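You operate a simulated robot arm through the tools that you are given. There is no shell and no other tool.

You are at the controls of a simulated robot arm. One attempt, no reset.

JOB
Brush the crust off the first stand's ring, then clamp plate 13 there instead.
Fine: ring clamped while it is brushed, then laid beyond the stand; brush back in its hole. Set down upright: wire brush. What is to be rubbed or washed off counts as gone when no trace of it is left.
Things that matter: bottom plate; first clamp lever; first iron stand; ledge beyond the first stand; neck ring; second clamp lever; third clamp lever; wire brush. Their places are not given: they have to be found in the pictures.

The check looks at the end state, three seconds after you hand in, the way a careful person would. Anything else that was tipped, shoved, dropped, spilled or broken makes it a failure.

ROBOT AND FRAMES
A 7-joint arm with a two-finger parallel gripper, fixed in place. Base frame: the origin is at the foot of the arm, x ahead of it, y to its left, z up; the work surface is at about z = 0. Units: m, degrees, N and s.
With the tool pointing down near the work surface it reaches from about 0.24 to 0.62 m from the base axis. Its first joint turns from -66.0 to 66.0 degrees. Payload 2.6 kg.
The TCP is the grasp point between the finger pads, 0.03 m short of the fingertips. In the tool frame z runs along the fingers and y along their closing line. The gripper opens to 0.094 m. The fingers are 0.028 m wide and 0.01 m thick; the gripper's body (0.05 by 0.096 m) begins 0.055 m behind the TCP.
Orientation is that of the tool frame in the base frame, as a unit quaternion [w, x, y, z]. With the fingers straight down and closing along the base's y, the tool's x points along the base's -x, its y along +y and its z along -z.

CONTROLS
- The arm moves only by the tool nudge_tool. Its argument "commands" is a list of rows, each an object of numbers (a shift or turn left out is 0, a gripper value left out holds the last): "x", "y", "z": the shift along the tool's x, y, z in m; "wx", "wy", "wz": the turn, a rotation vector about the tool's x, y, z in degrees; "fingers": the finger opening in m, from 0 to 0.094. In form: [{"x": .., "y": .., "z": .., "wx": .., "wy": .., "wz": .., "fingers": ..}, ...]. A call has 1 to 20 rows; each row is the pose to reach, as a shift and turn from the pose commanded when the call began, along the tool's axes at that moment. Rows are played at 5 a second. More than 0.05 m and 8.6 degrees between two rows, or a gripper value outside its range, and nothing of the call is played. Where a pose cannot be reached the arm comes as near as it can. A force on the tool above 90 N (or 10 N above the force at the start of the call, whichever is more), or a blocked arm, ends the call early, and 0.2 s more pass. Each finger travels about 0.072 m/s and halts on what it meets, pressing with about 33 N; the grip force reading is that of the motor and also rises with nothing between the fingers. The clock runs only during rows and for 0.2 s after the last one: add rows that repeat a pose to give the fingers time. It gives the time, the measured TCP pose, the force on the tool (base axes), the opening and the grip force at its end, in the units of the frame above (readings bear some noise), with the torque about the TCP (base axes, N m) and any sound that the robot's microphone picked up, and new pictures: "views" is both (left out), scene, wrist or none.
- Cameras (640 x 400 px; columns grow to the right, rows downward): "scene" is fixed at [0.0004, 0.4132, 0.5696]; the picture's right is [-0.98, -0.22, 0.00], its down [-0.11, 0.51, -0.85] and it looks along [0.19, -0.83, -0.52] (base axes); focal length 222 px, centre (320, 200). "wrist" rides on the gripper at [0.076, 0.014, -0.102] in the tool frame; the picture's right is [-0.18, 0.98, 0.00], its down [-0.75, -0.14, -0.64] and it looks along [-0.63, -0.12, 0.77] (tool axes); focal length 243 px, centre (320, 200).
- measure_at(camera, pixels): for up to 12 pixels [column, row] of the newest picture of that camera ("zoom" is the newest enlarged one), the place [x, y, z] in the base frame of the surface seen there, good to about 0.002 m. No time passes.
- enlarge(camera, box): a new picture of the part [left, top, right, bottom] of that camera's present view, enlarged. No time passes.
- close_job(): hands the job in; it is judged then, once.

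Unless the task says otherwise, let go and move clear before handing in.

The tools are called as a command line: name --argument value ..., lists and objects as JSON in quotes. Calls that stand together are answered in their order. nudge_tool: Moves the arm, as the interface text tells. Its arguments: {"type":"object","properties":{"commands":{"type":"array","items":{"type":"object","properties":{"x":{"type":"number"},"y":{"type":"number"},"z":{"type":"number"},"wx":{"type":"number"},"wy":{"type":"number"},"wz":{"type":"number"},"fingers":{"type":"number"}}}},"views":{"type":"string","enum":["both","scene","wrist","none"]}},"required":["commands"]} The other tools are called the same way: measure_at (camera, pixels) gives the place of the surface under pixels of a picture; enlarge (camera, box) takes an enlarged picture of a part of a camera's view; close_job () hands the job in.

At the start:

```text
t: 0.0
position: [0.2938, -0.0328, 0.4359]
tool_rot: [-0.001, 0.0, 1.0, 0.0]
force: [0.0, 0.5, -0.6]
moment: [0.01, -0.01, -0.05]
width: 0.0938
grasp_force: 0.1
```

scene: 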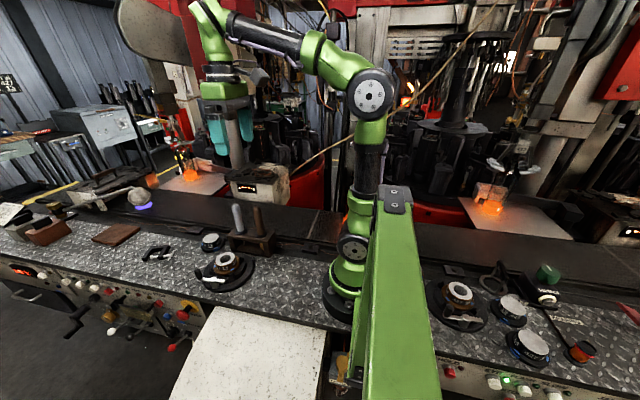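
wrist: 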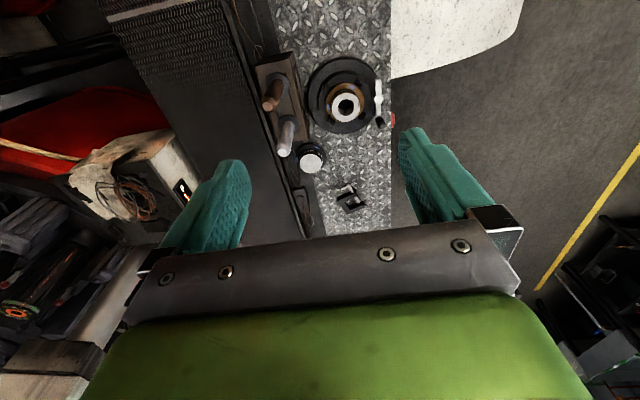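

The scene picture shows one stand with a ring around (228,265), another stand at (458,300), and a tool rack at (250,235). I'll enlarge these before doing anything.

enlarge --camera "scene" --box '[130, 180, 330, 305]'

enlarge --camera "scene" --box '[410, 240, 610, 365]'

enlarge --camera "wrist" --box '[230, 40, 430, 240]'

enlarge --camera "scene" --box '[0, 170, 200, 295]'

```text
3.20 times, centred on (230, 242) of scene
```

zoom: 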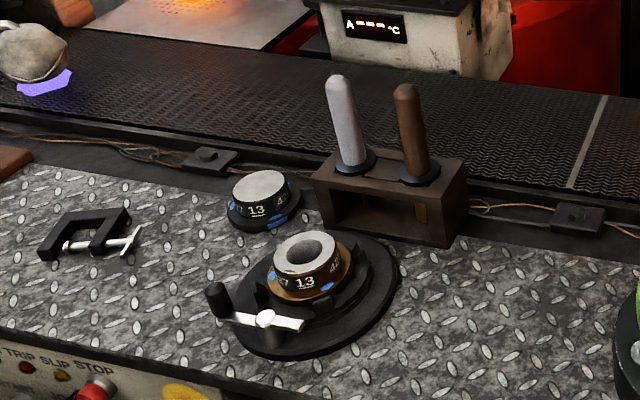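

```text
3.20 times, centred on (510, 302) of scene
```

zoom: 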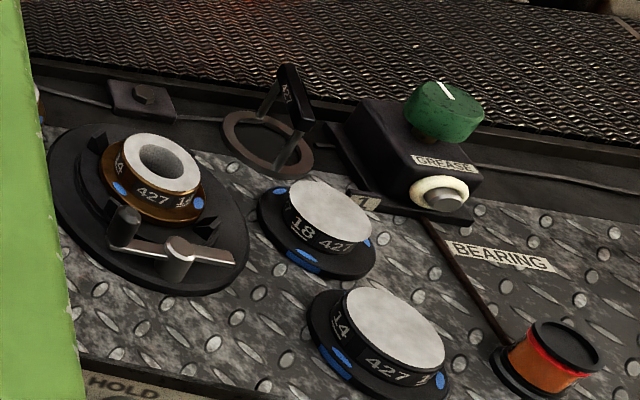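

```text
2.00 times, centred on (330, 140) of wrist
```

zoom: 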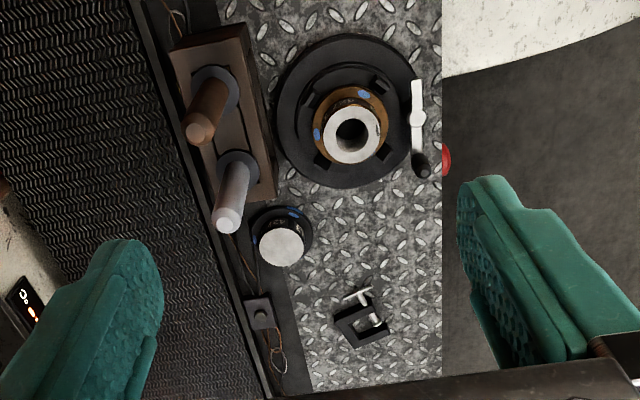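

```text
3.20 times, centred on (100, 232) of scene
```

zoom: 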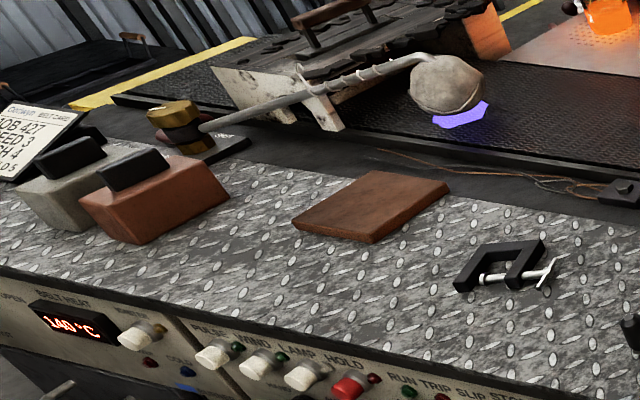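

The left-hand stand holds a ring marked 13 with a blank 13 plate beside it; the right-hand station has more. I'll measure where these actually are in the base frame.

measure_at --camera "scene" --pixels '[[228, 265], [226, 257], [211, 239], [237, 210], [257, 212], [250, 240], [200, 275], [222, 285], [160, 252], [458, 292], [512, 307], [530, 342]]'

measure_at --camera "wrist" --pixels '[[346, 108], [311, 158], [272, 92], [285, 138], [380, 100], [381, 120], [350, 200], [380, 180], [320, 90], [270, 70], [300, 220], [340, 30]]'

enlarge --camera "scene" --box '[180, 220, 280, 300]'

enlarge --camera "scene" --box '[280, 160, 480, 400]'

```text
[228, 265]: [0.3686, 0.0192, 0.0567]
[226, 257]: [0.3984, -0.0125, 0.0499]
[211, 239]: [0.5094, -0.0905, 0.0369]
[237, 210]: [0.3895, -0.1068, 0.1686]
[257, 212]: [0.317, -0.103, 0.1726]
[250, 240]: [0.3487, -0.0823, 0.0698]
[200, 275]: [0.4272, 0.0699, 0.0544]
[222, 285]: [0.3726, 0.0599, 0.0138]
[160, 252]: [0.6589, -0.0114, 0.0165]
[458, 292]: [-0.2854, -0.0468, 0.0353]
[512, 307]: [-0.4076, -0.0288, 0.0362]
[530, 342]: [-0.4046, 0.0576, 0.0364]
```

```text
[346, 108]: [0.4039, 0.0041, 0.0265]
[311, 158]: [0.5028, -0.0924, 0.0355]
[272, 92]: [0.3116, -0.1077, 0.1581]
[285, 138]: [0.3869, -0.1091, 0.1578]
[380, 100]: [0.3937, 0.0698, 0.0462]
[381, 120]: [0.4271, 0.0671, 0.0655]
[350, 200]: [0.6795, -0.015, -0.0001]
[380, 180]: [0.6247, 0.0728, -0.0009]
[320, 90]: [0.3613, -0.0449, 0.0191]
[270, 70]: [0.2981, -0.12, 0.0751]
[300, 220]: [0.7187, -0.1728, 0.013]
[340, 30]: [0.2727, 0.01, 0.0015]
```

```text
5.00 times, centred on (230, 260) of scene
```

zoom: 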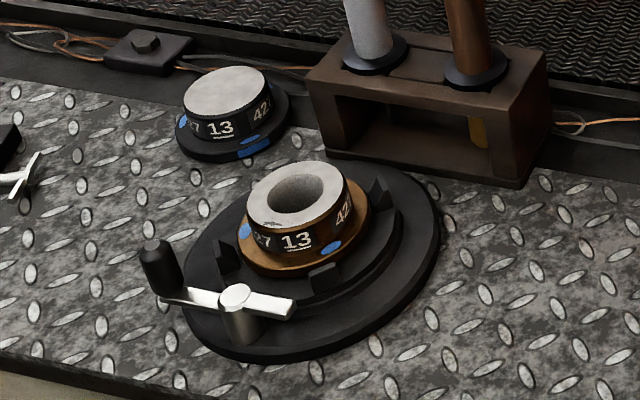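

```text
1.67 times, centred on (380, 280) of scene
```

zoom: 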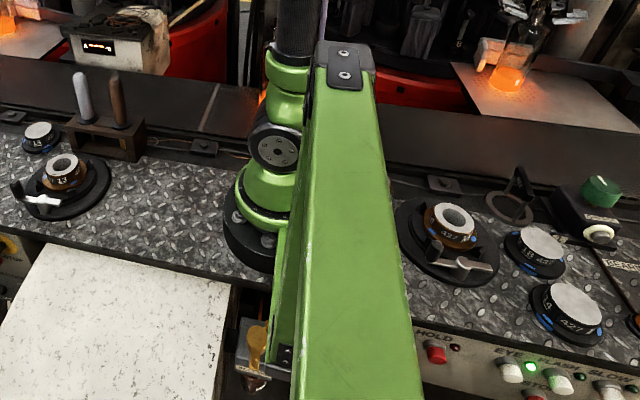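

Measured: left stand about (0.40, 0.0), blank plate 13 about (0.505,-0.09), brush rack with two handles about (0.35,-0.105); the right station at x≈-0.3 is behind the arm's joint range. I'll lower the wrist for a closer look at the stand, ring and lever.

nudge_tool --commands '[{"x": -0.002, "y": 0.011, "z": 0.045}, {"x": -0.004, "y": 0.022, "z": 0.09}, {"x": -0.006, "y": 0.033, "z": 0.136}, {"x": -0.006, "y": 0.033, "z": 0.136}]'

```text
t: 1.0
position: [0.2995, 0.0002, 0.297]
tool_rot: [0.0, 0.0, 1.0, 0.0]
force: [-0.1, 0.1, -0.8]
moment: [0.0, -0.01, 0.0]
width: 0.0941
grasp_force: 0.0
```

scene: 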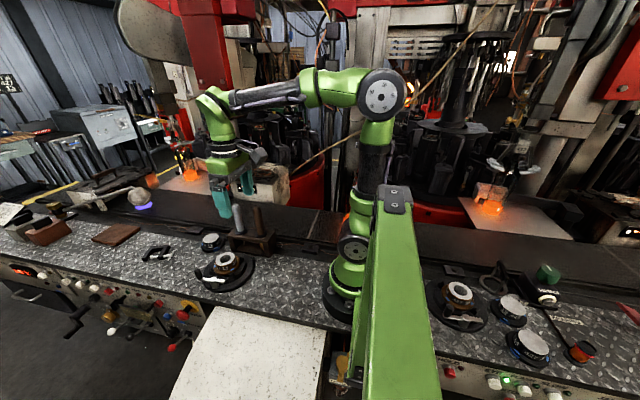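
wrist: 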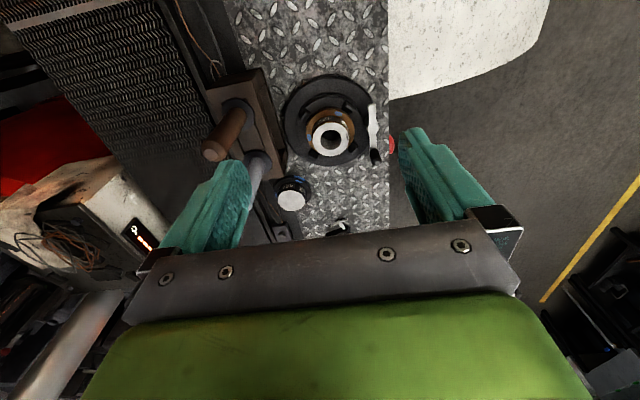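

enlarge --camera "wrist" --box '[270, 70, 400, 170]'

enlarge --camera "wrist" --box '[190, 60, 320, 240]'

enlarge --camera "scene" --box '[0, 195, 80, 245]'

enlarge --camera "scene" --box '[420, 260, 520, 340]'

enlarge --camera "scene" --box '[120, 215, 220, 275]'

```text
4.00 times, centred on (335, 120) of wrist
```

zoom: 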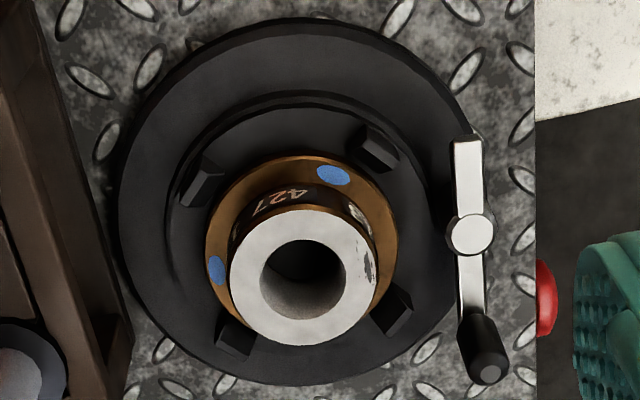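

```text
2.22 times, centred on (255, 150) of wrist
```

zoom: 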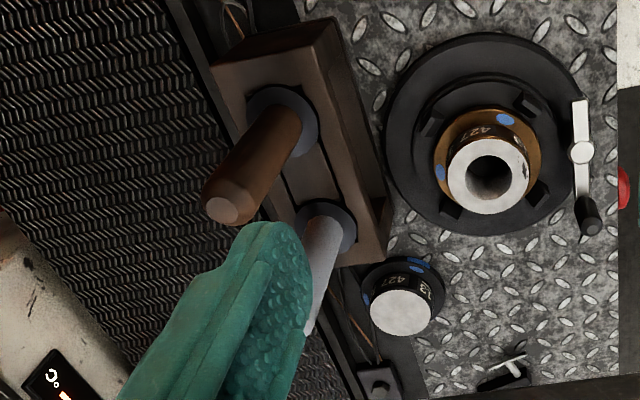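

```text
8.00 times, centred on (40, 220) of scene
```

zoom: 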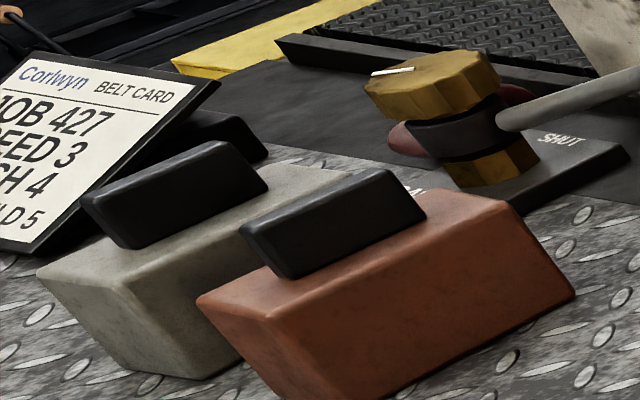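

```text
5.00 times, centred on (470, 300) of scene
```

zoom: 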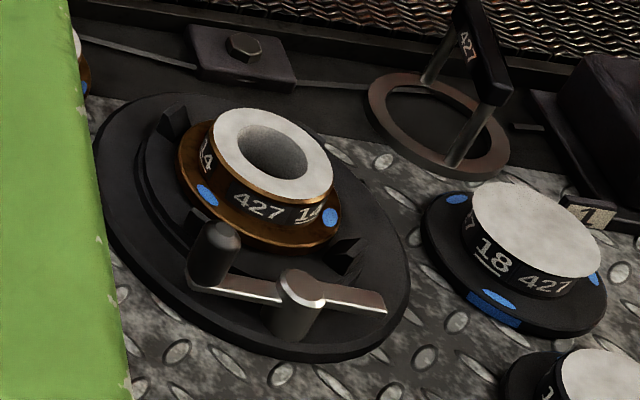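

```text
6.40 times, centred on (170, 245) of scene
```

zoom: 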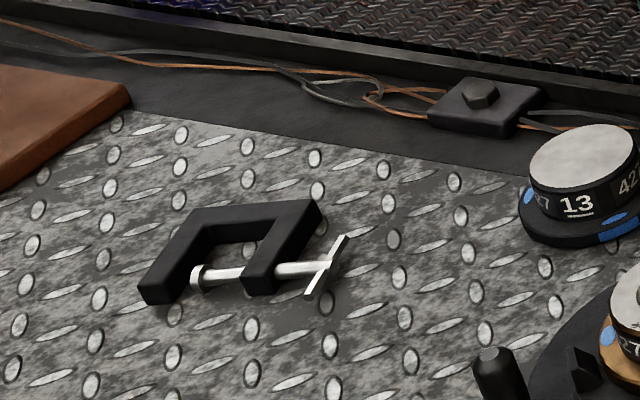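

The ring's rim shows a dark-grey patch on its +x/+y side (zoom 368,265) – likely the crust – and the single lever runs along x at y≈0.07. I'll go lower for a closer look at jaws and crust.

nudge_tool --commands '[{"x": 0.0, "y": 0.02, "z": 0.04}, {"x": 0.0, "y": 0.04, "z": 0.08}, {"x": 0.0, "y": 0.04, "z": 0.1}, {"x": 0.0, "y": 0.04, "z": 0.1}]' --views "wrist"

enlarge --camera "wrist" --box '[240, 60, 420, 180]'

```text
t: 2.0
position: [0.2995, 0.0399, 0.1988]
tool_rot: [0.0, 0.0, 1.0, 0.0]
force: [0.1, -0.7, 0.1]
moment: [0.0, 0.0, -0.02]
width: 0.0939
grasp_force: 0.1
```

wrist: 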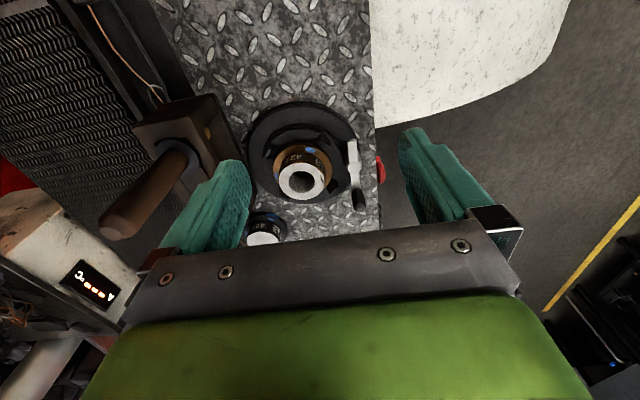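

```text
3.33 times, centred on (330, 120) of wrist
```

zoom: 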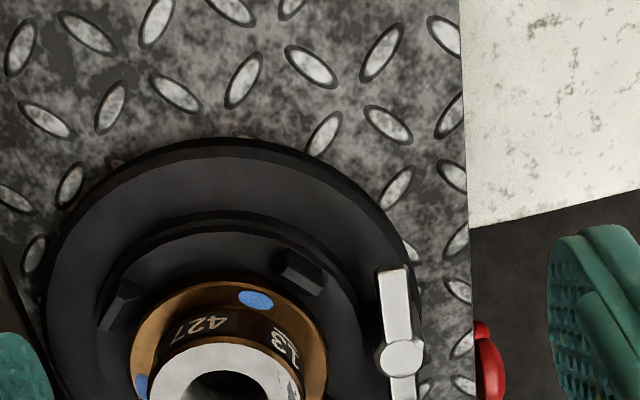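

enlarge --camera "wrist" --box '[240, 100, 390, 250]'

measure_at --camera "wrist" --pixels '[[302, 170], [302, 182], [285, 185], [320, 185], [322, 190], [302, 195], [353, 172], [357, 205], [353, 145], [300, 110], [340, 150], [255, 150]]'

```text
2.67 times, centred on (315, 175) of wrist
```

zoom: 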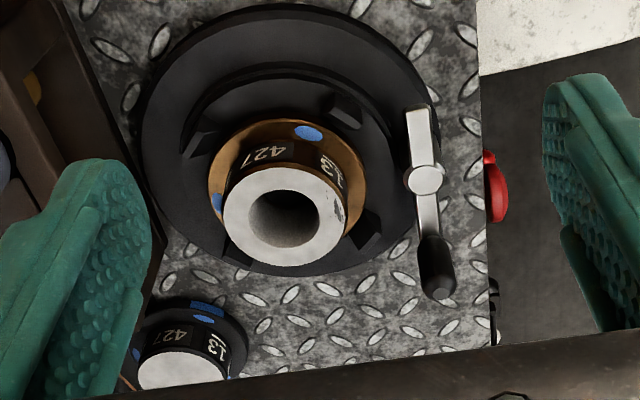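

```text
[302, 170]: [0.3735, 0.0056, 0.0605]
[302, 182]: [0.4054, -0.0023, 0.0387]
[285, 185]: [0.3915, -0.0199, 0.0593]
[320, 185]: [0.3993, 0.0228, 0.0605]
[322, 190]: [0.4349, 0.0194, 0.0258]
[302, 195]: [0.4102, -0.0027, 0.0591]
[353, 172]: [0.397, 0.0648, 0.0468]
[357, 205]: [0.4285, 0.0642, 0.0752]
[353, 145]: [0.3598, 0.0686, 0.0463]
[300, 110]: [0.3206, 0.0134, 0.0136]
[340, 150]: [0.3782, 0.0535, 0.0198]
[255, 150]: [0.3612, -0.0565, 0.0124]
```

enlarge --camera "wrist" --box '[270, 140, 334, 204]'

enlarge --camera "scene" --box '[205, 245, 253, 283]'

```text
6.25 times, centred on (302, 172) of wrist
```

zoom: 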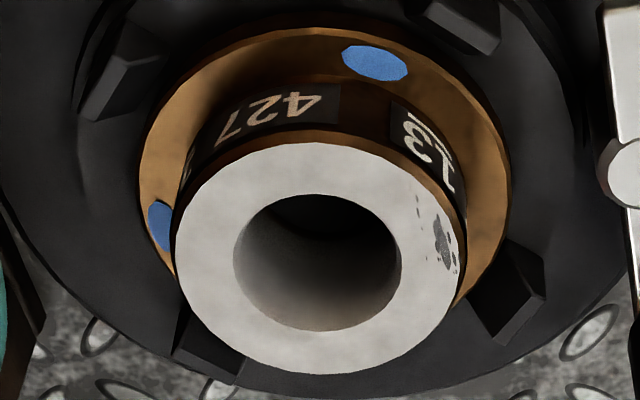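

```text
10.53 times, centred on (229, 264) of scene
```

zoom: 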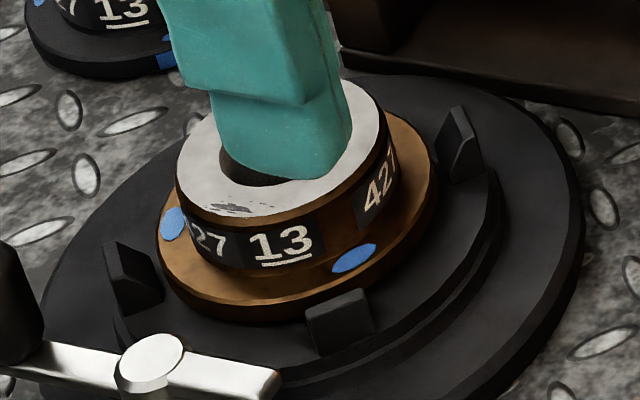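

The crust is a dark patch on the top face of the ring near (0.40, 0.022, 0.06). I need to know if the jaws actually grip the flange; I'll shift so the camera looks nearly straight down at the stand.

nudge_tool --commands '[{"x": -0.035, "y": -0.014, "z": 0.0}, {"x": -0.07, "y": -0.028, "z": 0.0}, {"x": -0.105, "y": -0.042, "z": 0.0}, {"x": -0.1365, "y": -0.054, "z": 0.0}, {"x": -0.1365, "y": -0.054, "z": 0.0}]' --views "both"

enlarge --camera "wrist" --box '[240, 20, 400, 120]'

```text
t: 3.2
position: [0.4373, -0.0142, 0.1995]
tool_rot: [0.0, 0.0, 1.0, 0.0]
force: [-0.2, 0.0, 0.0]
moment: [-0.01, -0.06, -0.01]
width: 0.0939
grasp_force: 0.0
```

scene: 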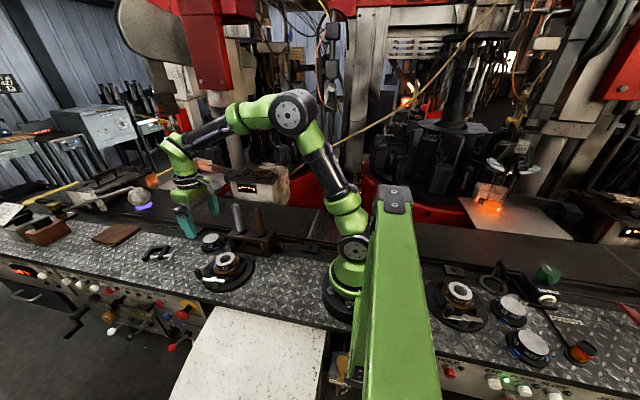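
wrist: 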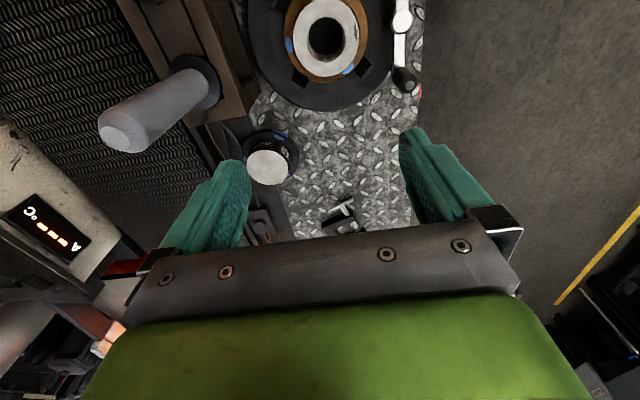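

```text
4.00 times, centred on (320, 70) of wrist
```

zoom: 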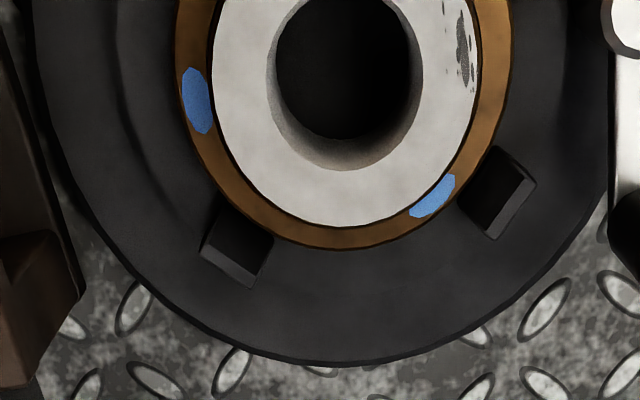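

nudge_tool --commands '[{"x": 0.03, "y": 0.005, "z": 0.0}, {"x": 0.05, "y": 0.015, "z": 0.0}, {"x": 0.05, "y": 0.015, "z": 0.0}]' --views "wrist"

enlarge --camera "wrist" --box '[250, 40, 378, 120]'

```text
t: 4.0
position: [0.3874, 0.0019, 0.201]
tool_rot: [0.001, 0.0, 1.0, 0.0]
force: [-0.9, 0.2, -0.4]
moment: [-0.02, -0.01, 0.07]
width: 0.0939
grasp_force: 0.0
```

wrist: 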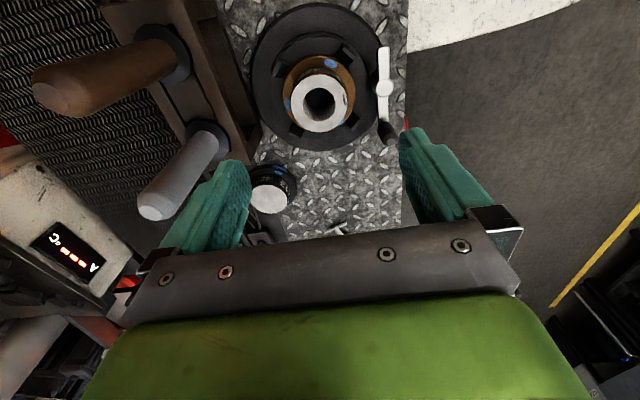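

```text
5.00 times, centred on (314, 80) of wrist
```

zoom: 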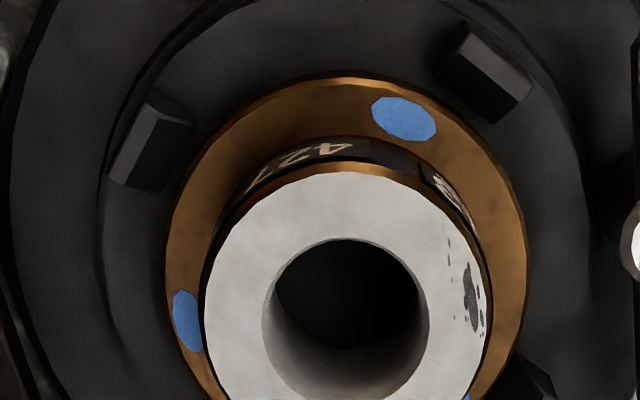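

measure_at --camera "zoom" --pixels '[[190, 130], [178, 160], [160, 105], [150, 185], [452, 55], [500, 112], [530, 85], [250, 105], [345, 82], [170, 250], [520, 230], [460, 130]]'

enlarge --camera "wrist" --box '[250, 80, 410, 180]'

```text
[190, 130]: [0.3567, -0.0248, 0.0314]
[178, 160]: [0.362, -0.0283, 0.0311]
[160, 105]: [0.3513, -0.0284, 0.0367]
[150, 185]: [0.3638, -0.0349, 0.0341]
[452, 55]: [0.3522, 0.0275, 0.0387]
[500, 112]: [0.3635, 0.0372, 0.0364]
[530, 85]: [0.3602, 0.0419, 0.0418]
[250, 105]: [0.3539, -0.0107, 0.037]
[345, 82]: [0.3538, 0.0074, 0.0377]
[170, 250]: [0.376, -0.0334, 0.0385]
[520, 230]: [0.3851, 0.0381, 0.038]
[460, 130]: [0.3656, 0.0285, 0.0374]
```

```text
4.00 times, centred on (330, 130) of wrist
```

zoom: 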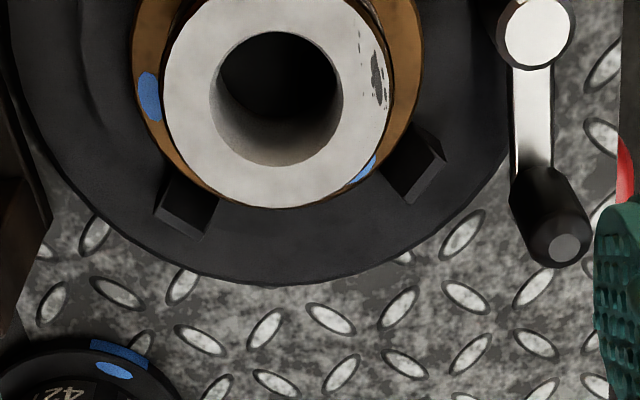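

enlarge --camera "scene" --box '[420, 270, 500, 330]'

enlarge --camera "scene" --box '[190, 250, 254, 298]'

measure_at --camera "scene" --pixels '[[449, 308], [466, 317], [483, 321], [458, 292], [432, 285], [440, 318], [480, 295], [432, 270], [423, 272]]'

```text
6.67 times, centred on (460, 300) of scene
```

zoom: 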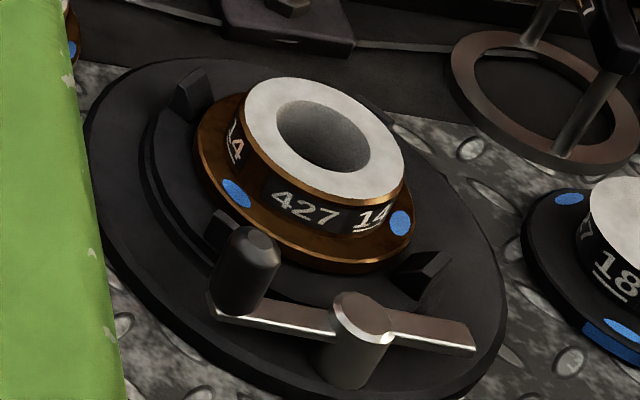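

```text
8.33 times, centred on (222, 274) of scene
```

zoom: 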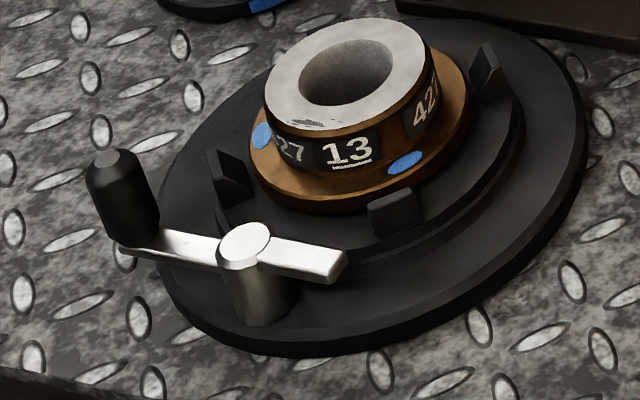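

```text
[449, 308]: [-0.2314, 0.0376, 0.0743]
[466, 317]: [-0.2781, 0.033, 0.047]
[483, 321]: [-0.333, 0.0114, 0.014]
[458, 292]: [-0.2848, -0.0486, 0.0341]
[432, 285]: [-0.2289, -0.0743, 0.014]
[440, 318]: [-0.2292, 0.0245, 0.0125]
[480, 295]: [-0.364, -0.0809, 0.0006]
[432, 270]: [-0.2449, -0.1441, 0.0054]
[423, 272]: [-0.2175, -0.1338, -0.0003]
```

enlarge --camera "scene" --box '[432, 275, 484, 315]'

measure_at --camera "zoom" --pixels '[[180, 95], [165, 60], [175, 120], [190, 150], [240, 260], [300, 300], [440, 330], [510, 280], [530, 300], [230, 330], [345, 400], [560, 290]]'

```text
10.00 times, centred on (458, 295) of scene
```

zoom: 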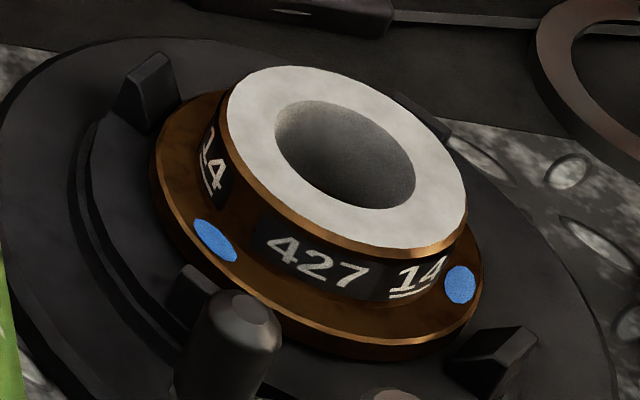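

```text
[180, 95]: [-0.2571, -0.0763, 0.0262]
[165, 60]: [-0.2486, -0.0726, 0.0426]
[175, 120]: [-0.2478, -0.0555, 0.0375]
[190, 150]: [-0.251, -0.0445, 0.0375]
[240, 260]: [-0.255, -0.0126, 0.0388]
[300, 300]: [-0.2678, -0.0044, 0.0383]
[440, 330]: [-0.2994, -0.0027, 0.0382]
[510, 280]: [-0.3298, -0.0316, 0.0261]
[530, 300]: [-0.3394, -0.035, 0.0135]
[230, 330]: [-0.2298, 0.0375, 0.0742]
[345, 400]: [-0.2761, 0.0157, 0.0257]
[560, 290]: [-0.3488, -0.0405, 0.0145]
```

enlarge --camera "scene" --box '[202, 247, 254, 287]'

measure_at --camera "zoom" --pixels '[[140, 170], [155, 200], [180, 215], [390, 250], [400, 300], [440, 280], [500, 100], [480, 130], [100, 330], [185, 170], [300, 290], [470, 200]]'

```text
10.00 times, centred on (228, 267) of scene
```

zoom: 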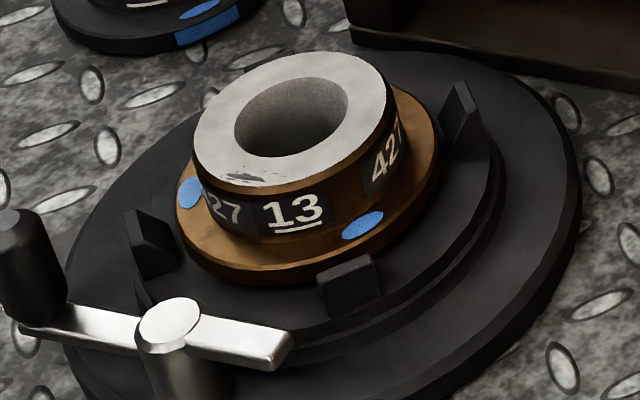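

```text
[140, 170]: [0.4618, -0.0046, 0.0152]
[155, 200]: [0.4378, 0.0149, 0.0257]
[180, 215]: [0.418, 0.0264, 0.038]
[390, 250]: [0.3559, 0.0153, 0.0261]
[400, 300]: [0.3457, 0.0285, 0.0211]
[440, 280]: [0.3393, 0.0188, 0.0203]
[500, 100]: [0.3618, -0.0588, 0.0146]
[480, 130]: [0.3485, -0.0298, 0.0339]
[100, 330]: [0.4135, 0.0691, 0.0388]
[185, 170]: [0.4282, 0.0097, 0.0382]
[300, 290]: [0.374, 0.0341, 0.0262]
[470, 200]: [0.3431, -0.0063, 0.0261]
```

enlarge --camera "scene" --box '[436, 295, 496, 335]'

measure_at --camera "zoom" --pixels '[[140, 95], [155, 90], [300, 175], [310, 185], [400, 200], [450, 210], [480, 215], [220, 175], [160, 160]]'

```text
10.00 times, centred on (466, 315) of scene
```

zoom: 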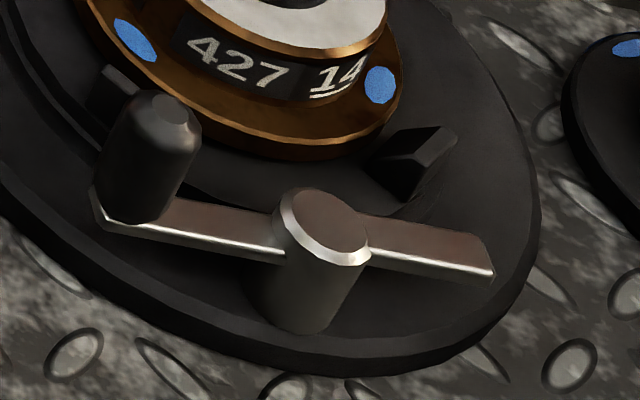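

```text
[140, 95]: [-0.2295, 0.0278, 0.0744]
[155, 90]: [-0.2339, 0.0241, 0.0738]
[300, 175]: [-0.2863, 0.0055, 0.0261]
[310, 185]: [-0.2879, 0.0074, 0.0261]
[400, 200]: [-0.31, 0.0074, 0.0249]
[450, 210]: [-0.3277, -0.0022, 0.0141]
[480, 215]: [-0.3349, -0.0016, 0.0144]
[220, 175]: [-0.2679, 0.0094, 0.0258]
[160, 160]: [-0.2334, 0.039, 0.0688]
```

measure_at --camera "zoom" --pixels '[[330, 220], [325, 230], [170, 110], [200, 225], [240, 230], [430, 240], [470, 258], [110, 85], [120, 90], [370, 160], [400, 165], [440, 140]]'

```text
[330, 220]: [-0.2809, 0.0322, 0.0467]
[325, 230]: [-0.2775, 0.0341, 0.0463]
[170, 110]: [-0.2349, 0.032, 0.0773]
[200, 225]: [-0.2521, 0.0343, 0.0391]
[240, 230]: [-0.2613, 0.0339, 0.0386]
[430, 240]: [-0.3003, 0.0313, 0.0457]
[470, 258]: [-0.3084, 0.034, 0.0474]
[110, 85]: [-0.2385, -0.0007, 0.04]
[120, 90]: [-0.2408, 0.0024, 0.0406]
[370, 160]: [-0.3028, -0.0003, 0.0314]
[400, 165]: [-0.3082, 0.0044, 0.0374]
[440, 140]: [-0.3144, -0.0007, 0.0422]
```

measure_at --camera "scene" --pixels '[[170, 225], [130, 215], [200, 226], [290, 250], [290, 235], [180, 270], [150, 275], [120, 262], [150, 240], [117, 235], [250, 340], [195, 248]]'

enlarge --camera "scene" --box '[220, 195, 284, 263]'

enlarge --camera "wrist" --box '[150, 0, 280, 100]'

```text
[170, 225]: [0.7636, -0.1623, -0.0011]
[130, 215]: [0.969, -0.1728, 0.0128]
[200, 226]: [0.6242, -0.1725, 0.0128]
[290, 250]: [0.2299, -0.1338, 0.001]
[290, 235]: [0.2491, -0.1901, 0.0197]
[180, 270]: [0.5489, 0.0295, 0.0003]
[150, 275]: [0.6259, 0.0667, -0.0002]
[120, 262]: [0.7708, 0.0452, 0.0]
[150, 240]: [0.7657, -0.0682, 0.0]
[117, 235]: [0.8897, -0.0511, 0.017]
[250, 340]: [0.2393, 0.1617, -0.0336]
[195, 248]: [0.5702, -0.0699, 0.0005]
```

```text
5.88 times, centred on (252, 229) of scene
```

zoom: 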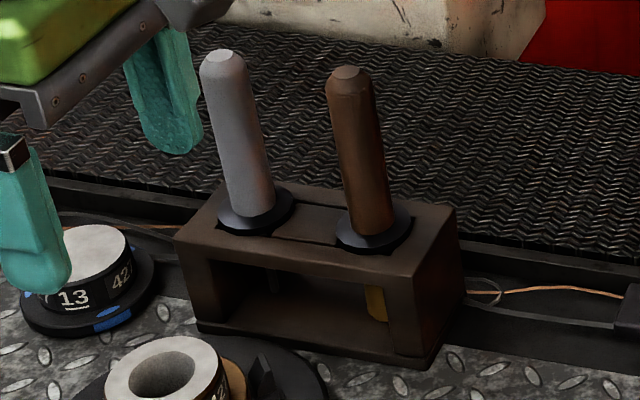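

```text
4.00 times, centred on (215, 50) of wrist
```

zoom: 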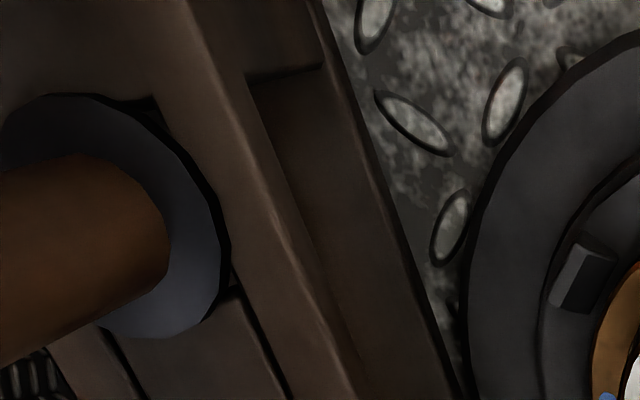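

enlarge --camera "scene" --box '[232, 232, 272, 257]'

```text
16.00 times, centred on (252, 244) of scene
```

zoom: 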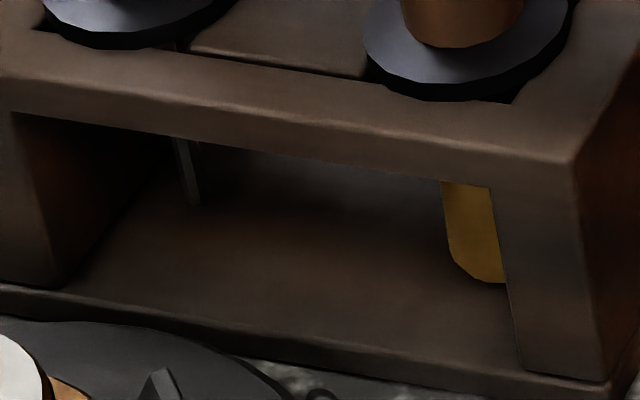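

The left stand's jaws show a small gap all round but the right one looks the same, so I'll test that via the lever later. Under the rack I see a yellow piece below the brown handle (zoom 470,230) and a dark thin piece below the grey one (zoom 187,170); I'll turn the wrist to look at the rack from low on the +y side.

nudge_tool --commands '[{"x": 0.003, "y": 0.004, "wz": 8}, {"x": 0.006, "y": 0.008, "wz": 16}, {"x": 0.009, "y": 0.012, "wz": 24}, {"x": 0.012, "y": 0.016, "wz": 32}, {"x": 0.015, "y": 0.02, "wz": 40}, {"x": 0.018, "y": 0.025, "wz": 48}, {"x": 0.021, "y": 0.03, "wz": 56}, {"x": 0.024, "y": 0.034, "wz": 64}, {"x": 0.027, "y": 0.038, "wz": 72}, {"x": 0.027, "y": 0.038, "wz": 80}, {"x": 0.027, "y": 0.038, "wz": 88}, {"x": 0.027, "y": 0.038, "wz": 90}, {"x": 0.027, "y": 0.038, "wz": 90}]'

```text
t: 6.8
position: [0.3592, 0.0404, 0.1998]
tool_rot: [0.0, 0.708, 0.706, 0.0]
force: [-0.2, -0.6, -0.3]
moment: [0.04, 0.02, -0.01]
width: 0.0943
grasp_force: 0.1
```

scene: 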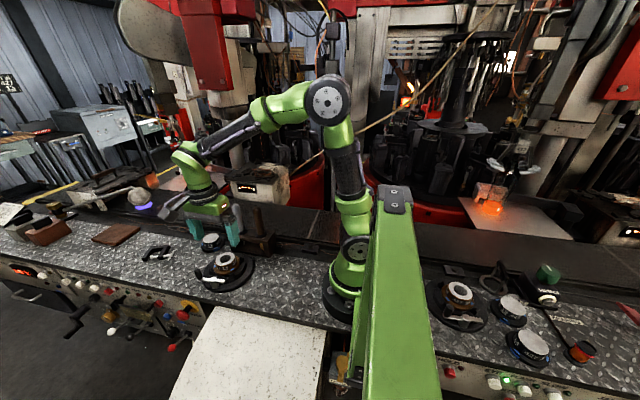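
wrist: 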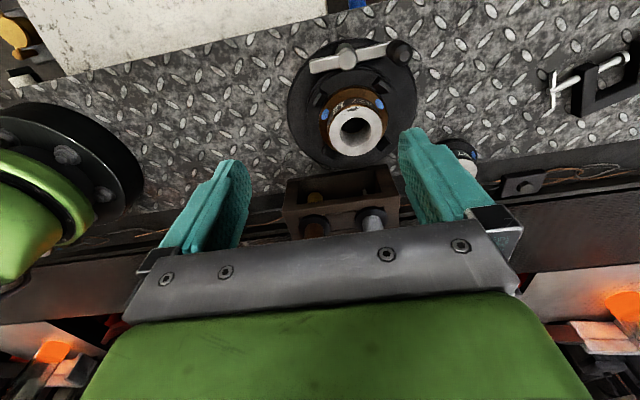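

nudge_tool --commands '[{"x": 0.005, "z": 0.01, "wy": -7}, {"x": 0.01, "z": 0.02, "wy": -14}, {"x": 0.015, "z": 0.03, "wy": -21}, {"x": 0.02, "z": 0.04, "wy": -28}, {"x": 0.02, "z": 0.05, "wy": -32}, {"x": 0.02, "z": 0.05, "wy": -32}]'

enlarge --camera "wrist" --box '[240, 60, 420, 180]'

```text
t: 8.2
position: [0.3594, 0.0586, 0.1503]
tool_rot: [0.195, 0.68, 0.679, -0.196]
force: [0.4, 0.1, -0.2]
moment: [0.0, -0.01, 0.01]
width: 0.0941
grasp_force: 0.0
```

scene: 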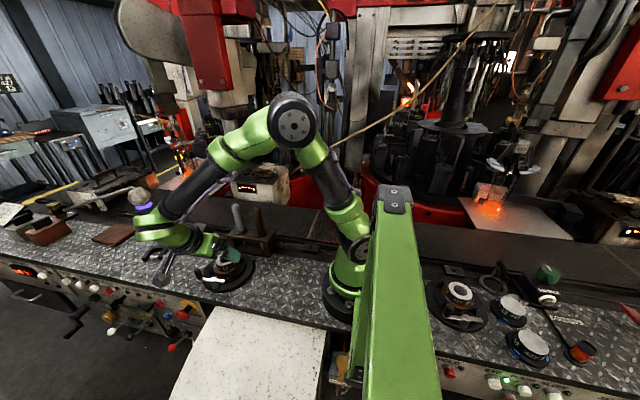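
wrist: 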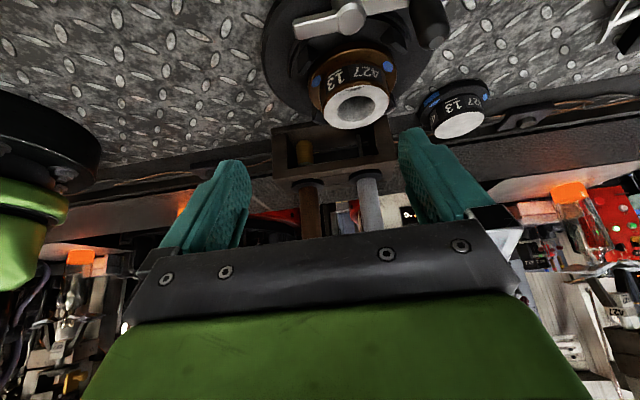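

```text
3.33 times, centred on (330, 120) of wrist
```

zoom: 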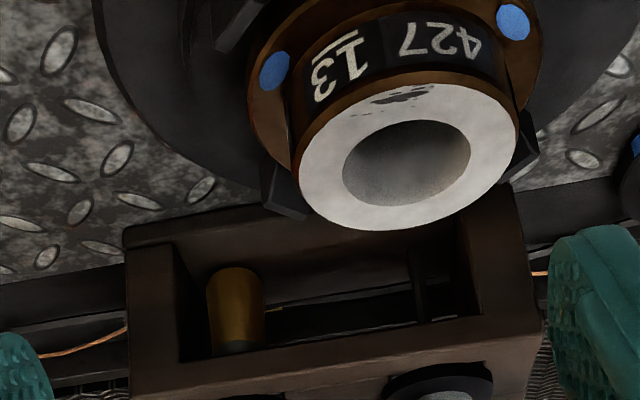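

The brown-handled tool has a yellow round tuft (zoom 235,310); the grey-handled one has something thin hidden behind the ring. I'll slide sideways to see it clearly.

nudge_tool --commands '[{"y": 0.04}, {"y": 0.08}, {"y": 0.1}, {"y": 0.1}]' --views "wrist"

enlarge --camera "wrist" --box '[180, 80, 340, 220]'

```text
t: 9.2
position: [0.4589, 0.0584, 0.1509]
tool_rot: [0.195, 0.68, 0.679, -0.195]
force: [0.0, 0.1, -0.6]
moment: [0.01, -0.01, -0.01]
width: 0.0939
grasp_force: 0.0
```

wrist: 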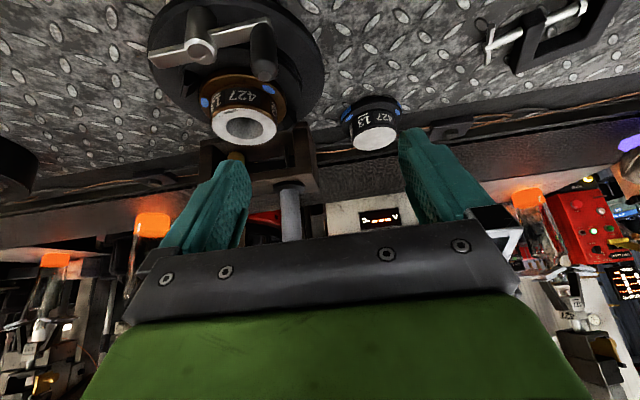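

```text
2.86 times, centred on (260, 150) of wrist
```

zoom: 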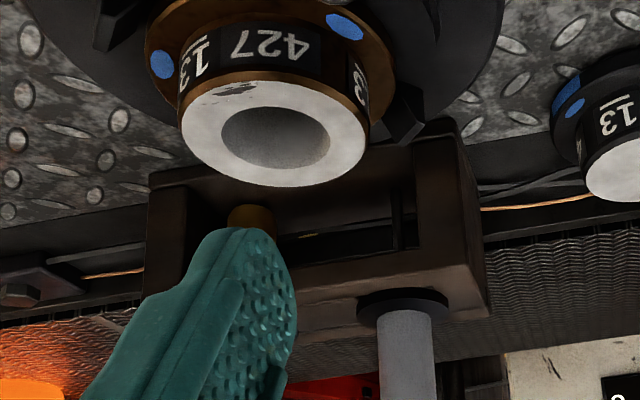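

enlarge --camera "wrist" --box '[264, 120, 314, 170]'

```text
8.00 times, centred on (289, 145) of wrist
```

zoom: 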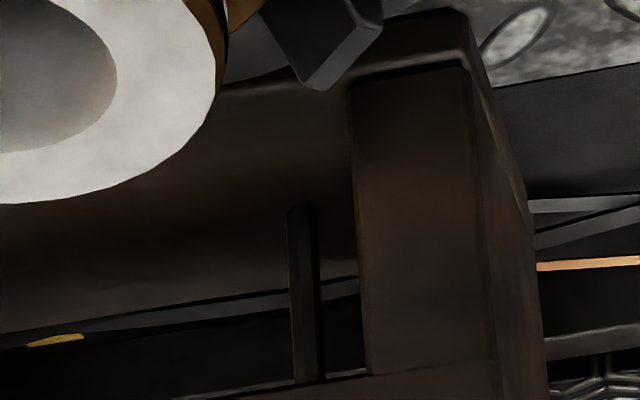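

The grey-handled tool has just a thin dark rod, so the brown-handled one with the brass tuft is the wire brush. The lever bar (z 0.039–0.047) looks made to swing its short end over the flange (top z≈0.038), so the present bar-along-x position is probably open; I'll straighten the wrist first.

nudge_tool --commands '[{"x": -0.0065, "z": -0.0105, "wy": 8}, {"x": -0.013, "z": -0.021, "wy": 16}, {"x": -0.02, "z": -0.032, "wy": 24}, {"x": -0.0265, "z": -0.0424, "wy": 32}, {"x": -0.0265, "z": -0.0424, "wy": 32}]' --views "none"

nudge_tool --commands '[{"wz": -8}, {"wz": -16}, {"wz": -24}, {"wz": -32}, {"wz": -40}, {"wz": -48}, {"wz": -56}, {"wz": -64}, {"wz": -72}, {"wz": -80}, {"wz": -88}, {"wz": -90}, {"wz": -90}]' --views "wrist"

```text
t: 10.4
position: [0.4592, 0.0588, 0.1996]
tool_rot: [0.0, 0.707, 0.707, 0.0]
force: [0.1, 0.1, 0.3]
moment: [0.03, 0.01, -0.03]
width: 0.0942
grasp_force: 0.1
```

```text
t: 13.2
position: [0.4596, 0.0586, 0.1989]
tool_rot: [0.0, 0.0, 1.0, 0.0]
force: [0.0, 0.1, -0.4]
moment: [0.01, 0.01, -0.02]
width: 0.0938
grasp_force: 0.0
```

wrist: 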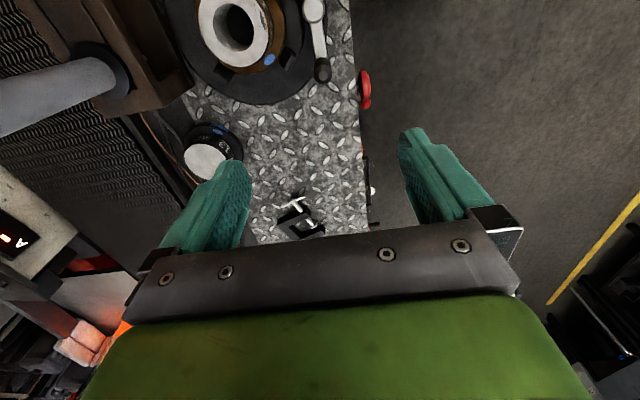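

enlarge --camera "wrist" --box '[290, 0, 354, 90]'

measure_at --camera "wrist" --pixels '[[316, 8], [324, 68], [321, 72], [319, 45], [205, 162], [185, 155], [228, 160], [205, 125], [295, 212], [300, 240], [265, 205], [320, 215]]'

```text
4.44 times, centred on (322, 45) of wrist
```

zoom: 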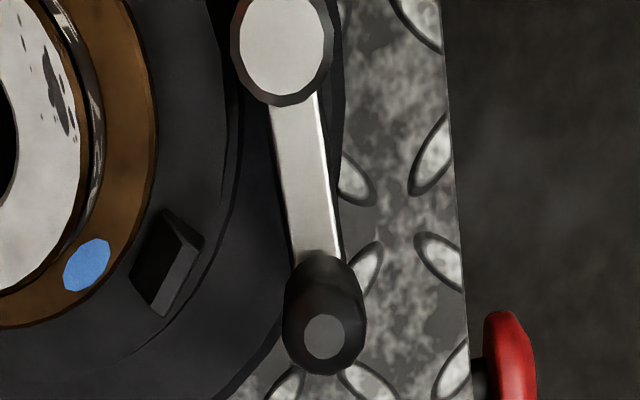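

```text
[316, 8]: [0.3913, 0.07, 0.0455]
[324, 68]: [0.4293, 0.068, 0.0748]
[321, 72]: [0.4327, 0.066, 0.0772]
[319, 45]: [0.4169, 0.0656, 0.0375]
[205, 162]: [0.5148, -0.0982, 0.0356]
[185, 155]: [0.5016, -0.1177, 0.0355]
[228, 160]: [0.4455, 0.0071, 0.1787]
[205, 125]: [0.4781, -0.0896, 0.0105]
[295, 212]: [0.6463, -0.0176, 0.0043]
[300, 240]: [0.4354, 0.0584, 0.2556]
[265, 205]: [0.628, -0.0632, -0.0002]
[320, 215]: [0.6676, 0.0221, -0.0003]
```

measure_at --camera "zoom" --pixels '[[323, 337], [283, 40], [300, 180], [310, 240], [300, 320], [350, 310], [310, 365], [345, 345], [165, 240], [190, 250], [55, 85], [85, 265]]'

```text
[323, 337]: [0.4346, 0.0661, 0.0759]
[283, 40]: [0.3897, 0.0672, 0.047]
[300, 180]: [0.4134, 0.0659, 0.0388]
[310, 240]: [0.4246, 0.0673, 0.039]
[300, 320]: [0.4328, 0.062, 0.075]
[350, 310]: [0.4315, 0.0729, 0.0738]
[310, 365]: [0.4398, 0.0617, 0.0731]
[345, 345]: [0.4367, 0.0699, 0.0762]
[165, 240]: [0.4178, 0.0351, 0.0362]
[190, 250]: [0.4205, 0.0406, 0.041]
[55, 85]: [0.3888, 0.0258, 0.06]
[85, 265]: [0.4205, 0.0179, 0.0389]
```

Knob centre is (0.434,0.066), top z 0.076; pivot (0.391,0.067). I'll descend with fingers at 0.05 straddling the knob in y and close on it.

nudge_tool --commands '[{"x": 0.0256, "y": 0.0074, "z": 0.03, "fingers": 0.05}, {"x": 0.0256, "y": 0.0074, "z": 0.06, "fingers": 0.05}, {"x": 0.0256, "y": 0.0074, "z": 0.09, "fingers": 0.05}, {"x": 0.0256, "y": 0.0074, "z": 0.105, "fingers": 0.05}, {"x": 0.0256, "y": 0.0074, "z": 0.119, "fingers": 0.05}, {"x": 0.0256, "y": 0.0074, "z": 0.119, "fingers": 0.05}]'

```text
t: 14.6
position: [0.4339, 0.065, 0.0803]
tool_rot: [0.0, 0.0, 1.0, 0.0]
force: [0.0, 0.2, -0.2]
moment: [0.02, -0.02, 0.01]
width: 0.05
grasp_force: 0.1
```

scene: 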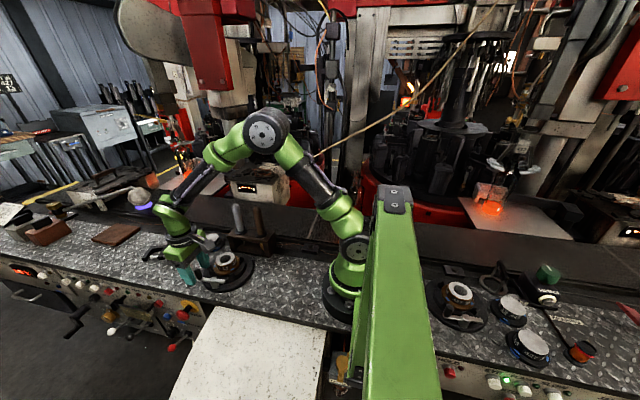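
wrist: 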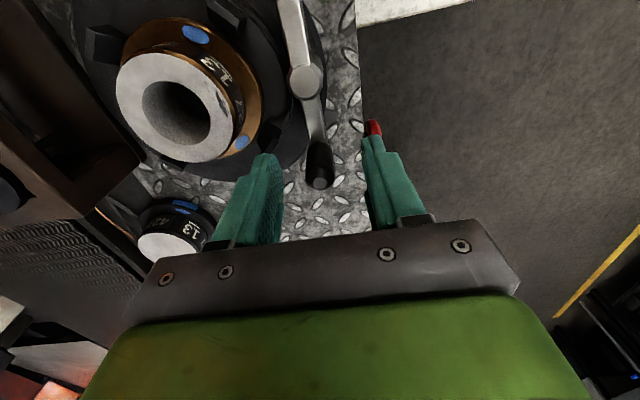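

Knob sits centred between the pads at (320,178). Closing on it.

nudge_tool --commands '[{"fingers": 0.01}, {"fingers": 0.01}, {"fingers": 0.01}]' --views "wrist"

```text
t: 15.4
position: [0.4326, 0.0673, 0.0807]
tool_rot: [0.0, 0.0, 1.0, 0.0]
force: [1.2, -0.3, -2.1]
moment: [0.0, -0.07, -0.03]
width: 0.0166
grasp_force: 45.2
```

wrist: 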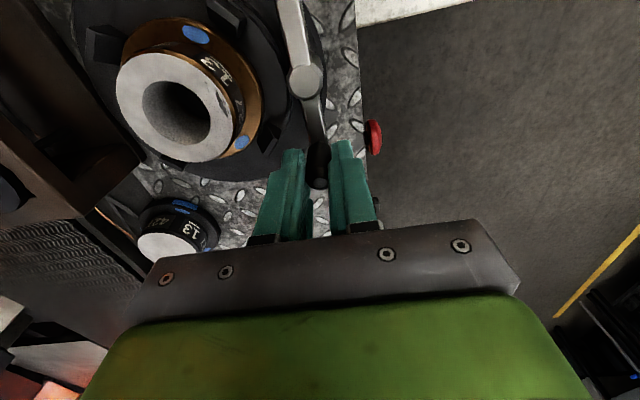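

nudge_tool --commands '[{"x": 0.0002, "y": 0.0037, "wz": -5}, {"x": 0.0007, "y": 0.0075, "wz": -10}, {"x": 0.0015, "y": 0.0111, "wz": -15}, {"x": 0.0015, "y": 0.0111, "wz": -15}]' --views "wrist"

```text
t: 16.4
position: [0.4311, 0.077, 0.0812]
tool_rot: [0.001, -0.132, 0.991, 0.0]
force: [-0.2, -0.9, 5.4]
moment: [0.03, -0.23, 0.03]
width: 0.0164
grasp_force: 45.1
```

wrist: 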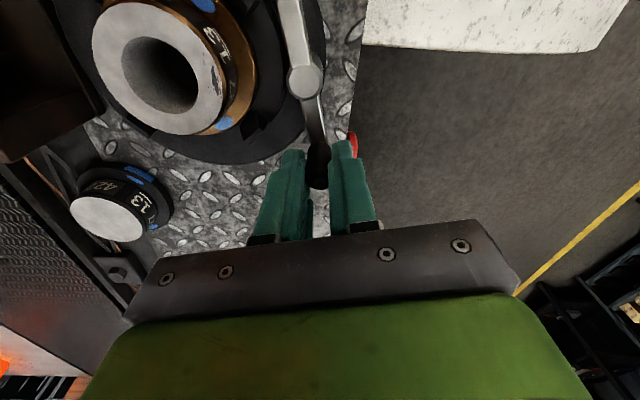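

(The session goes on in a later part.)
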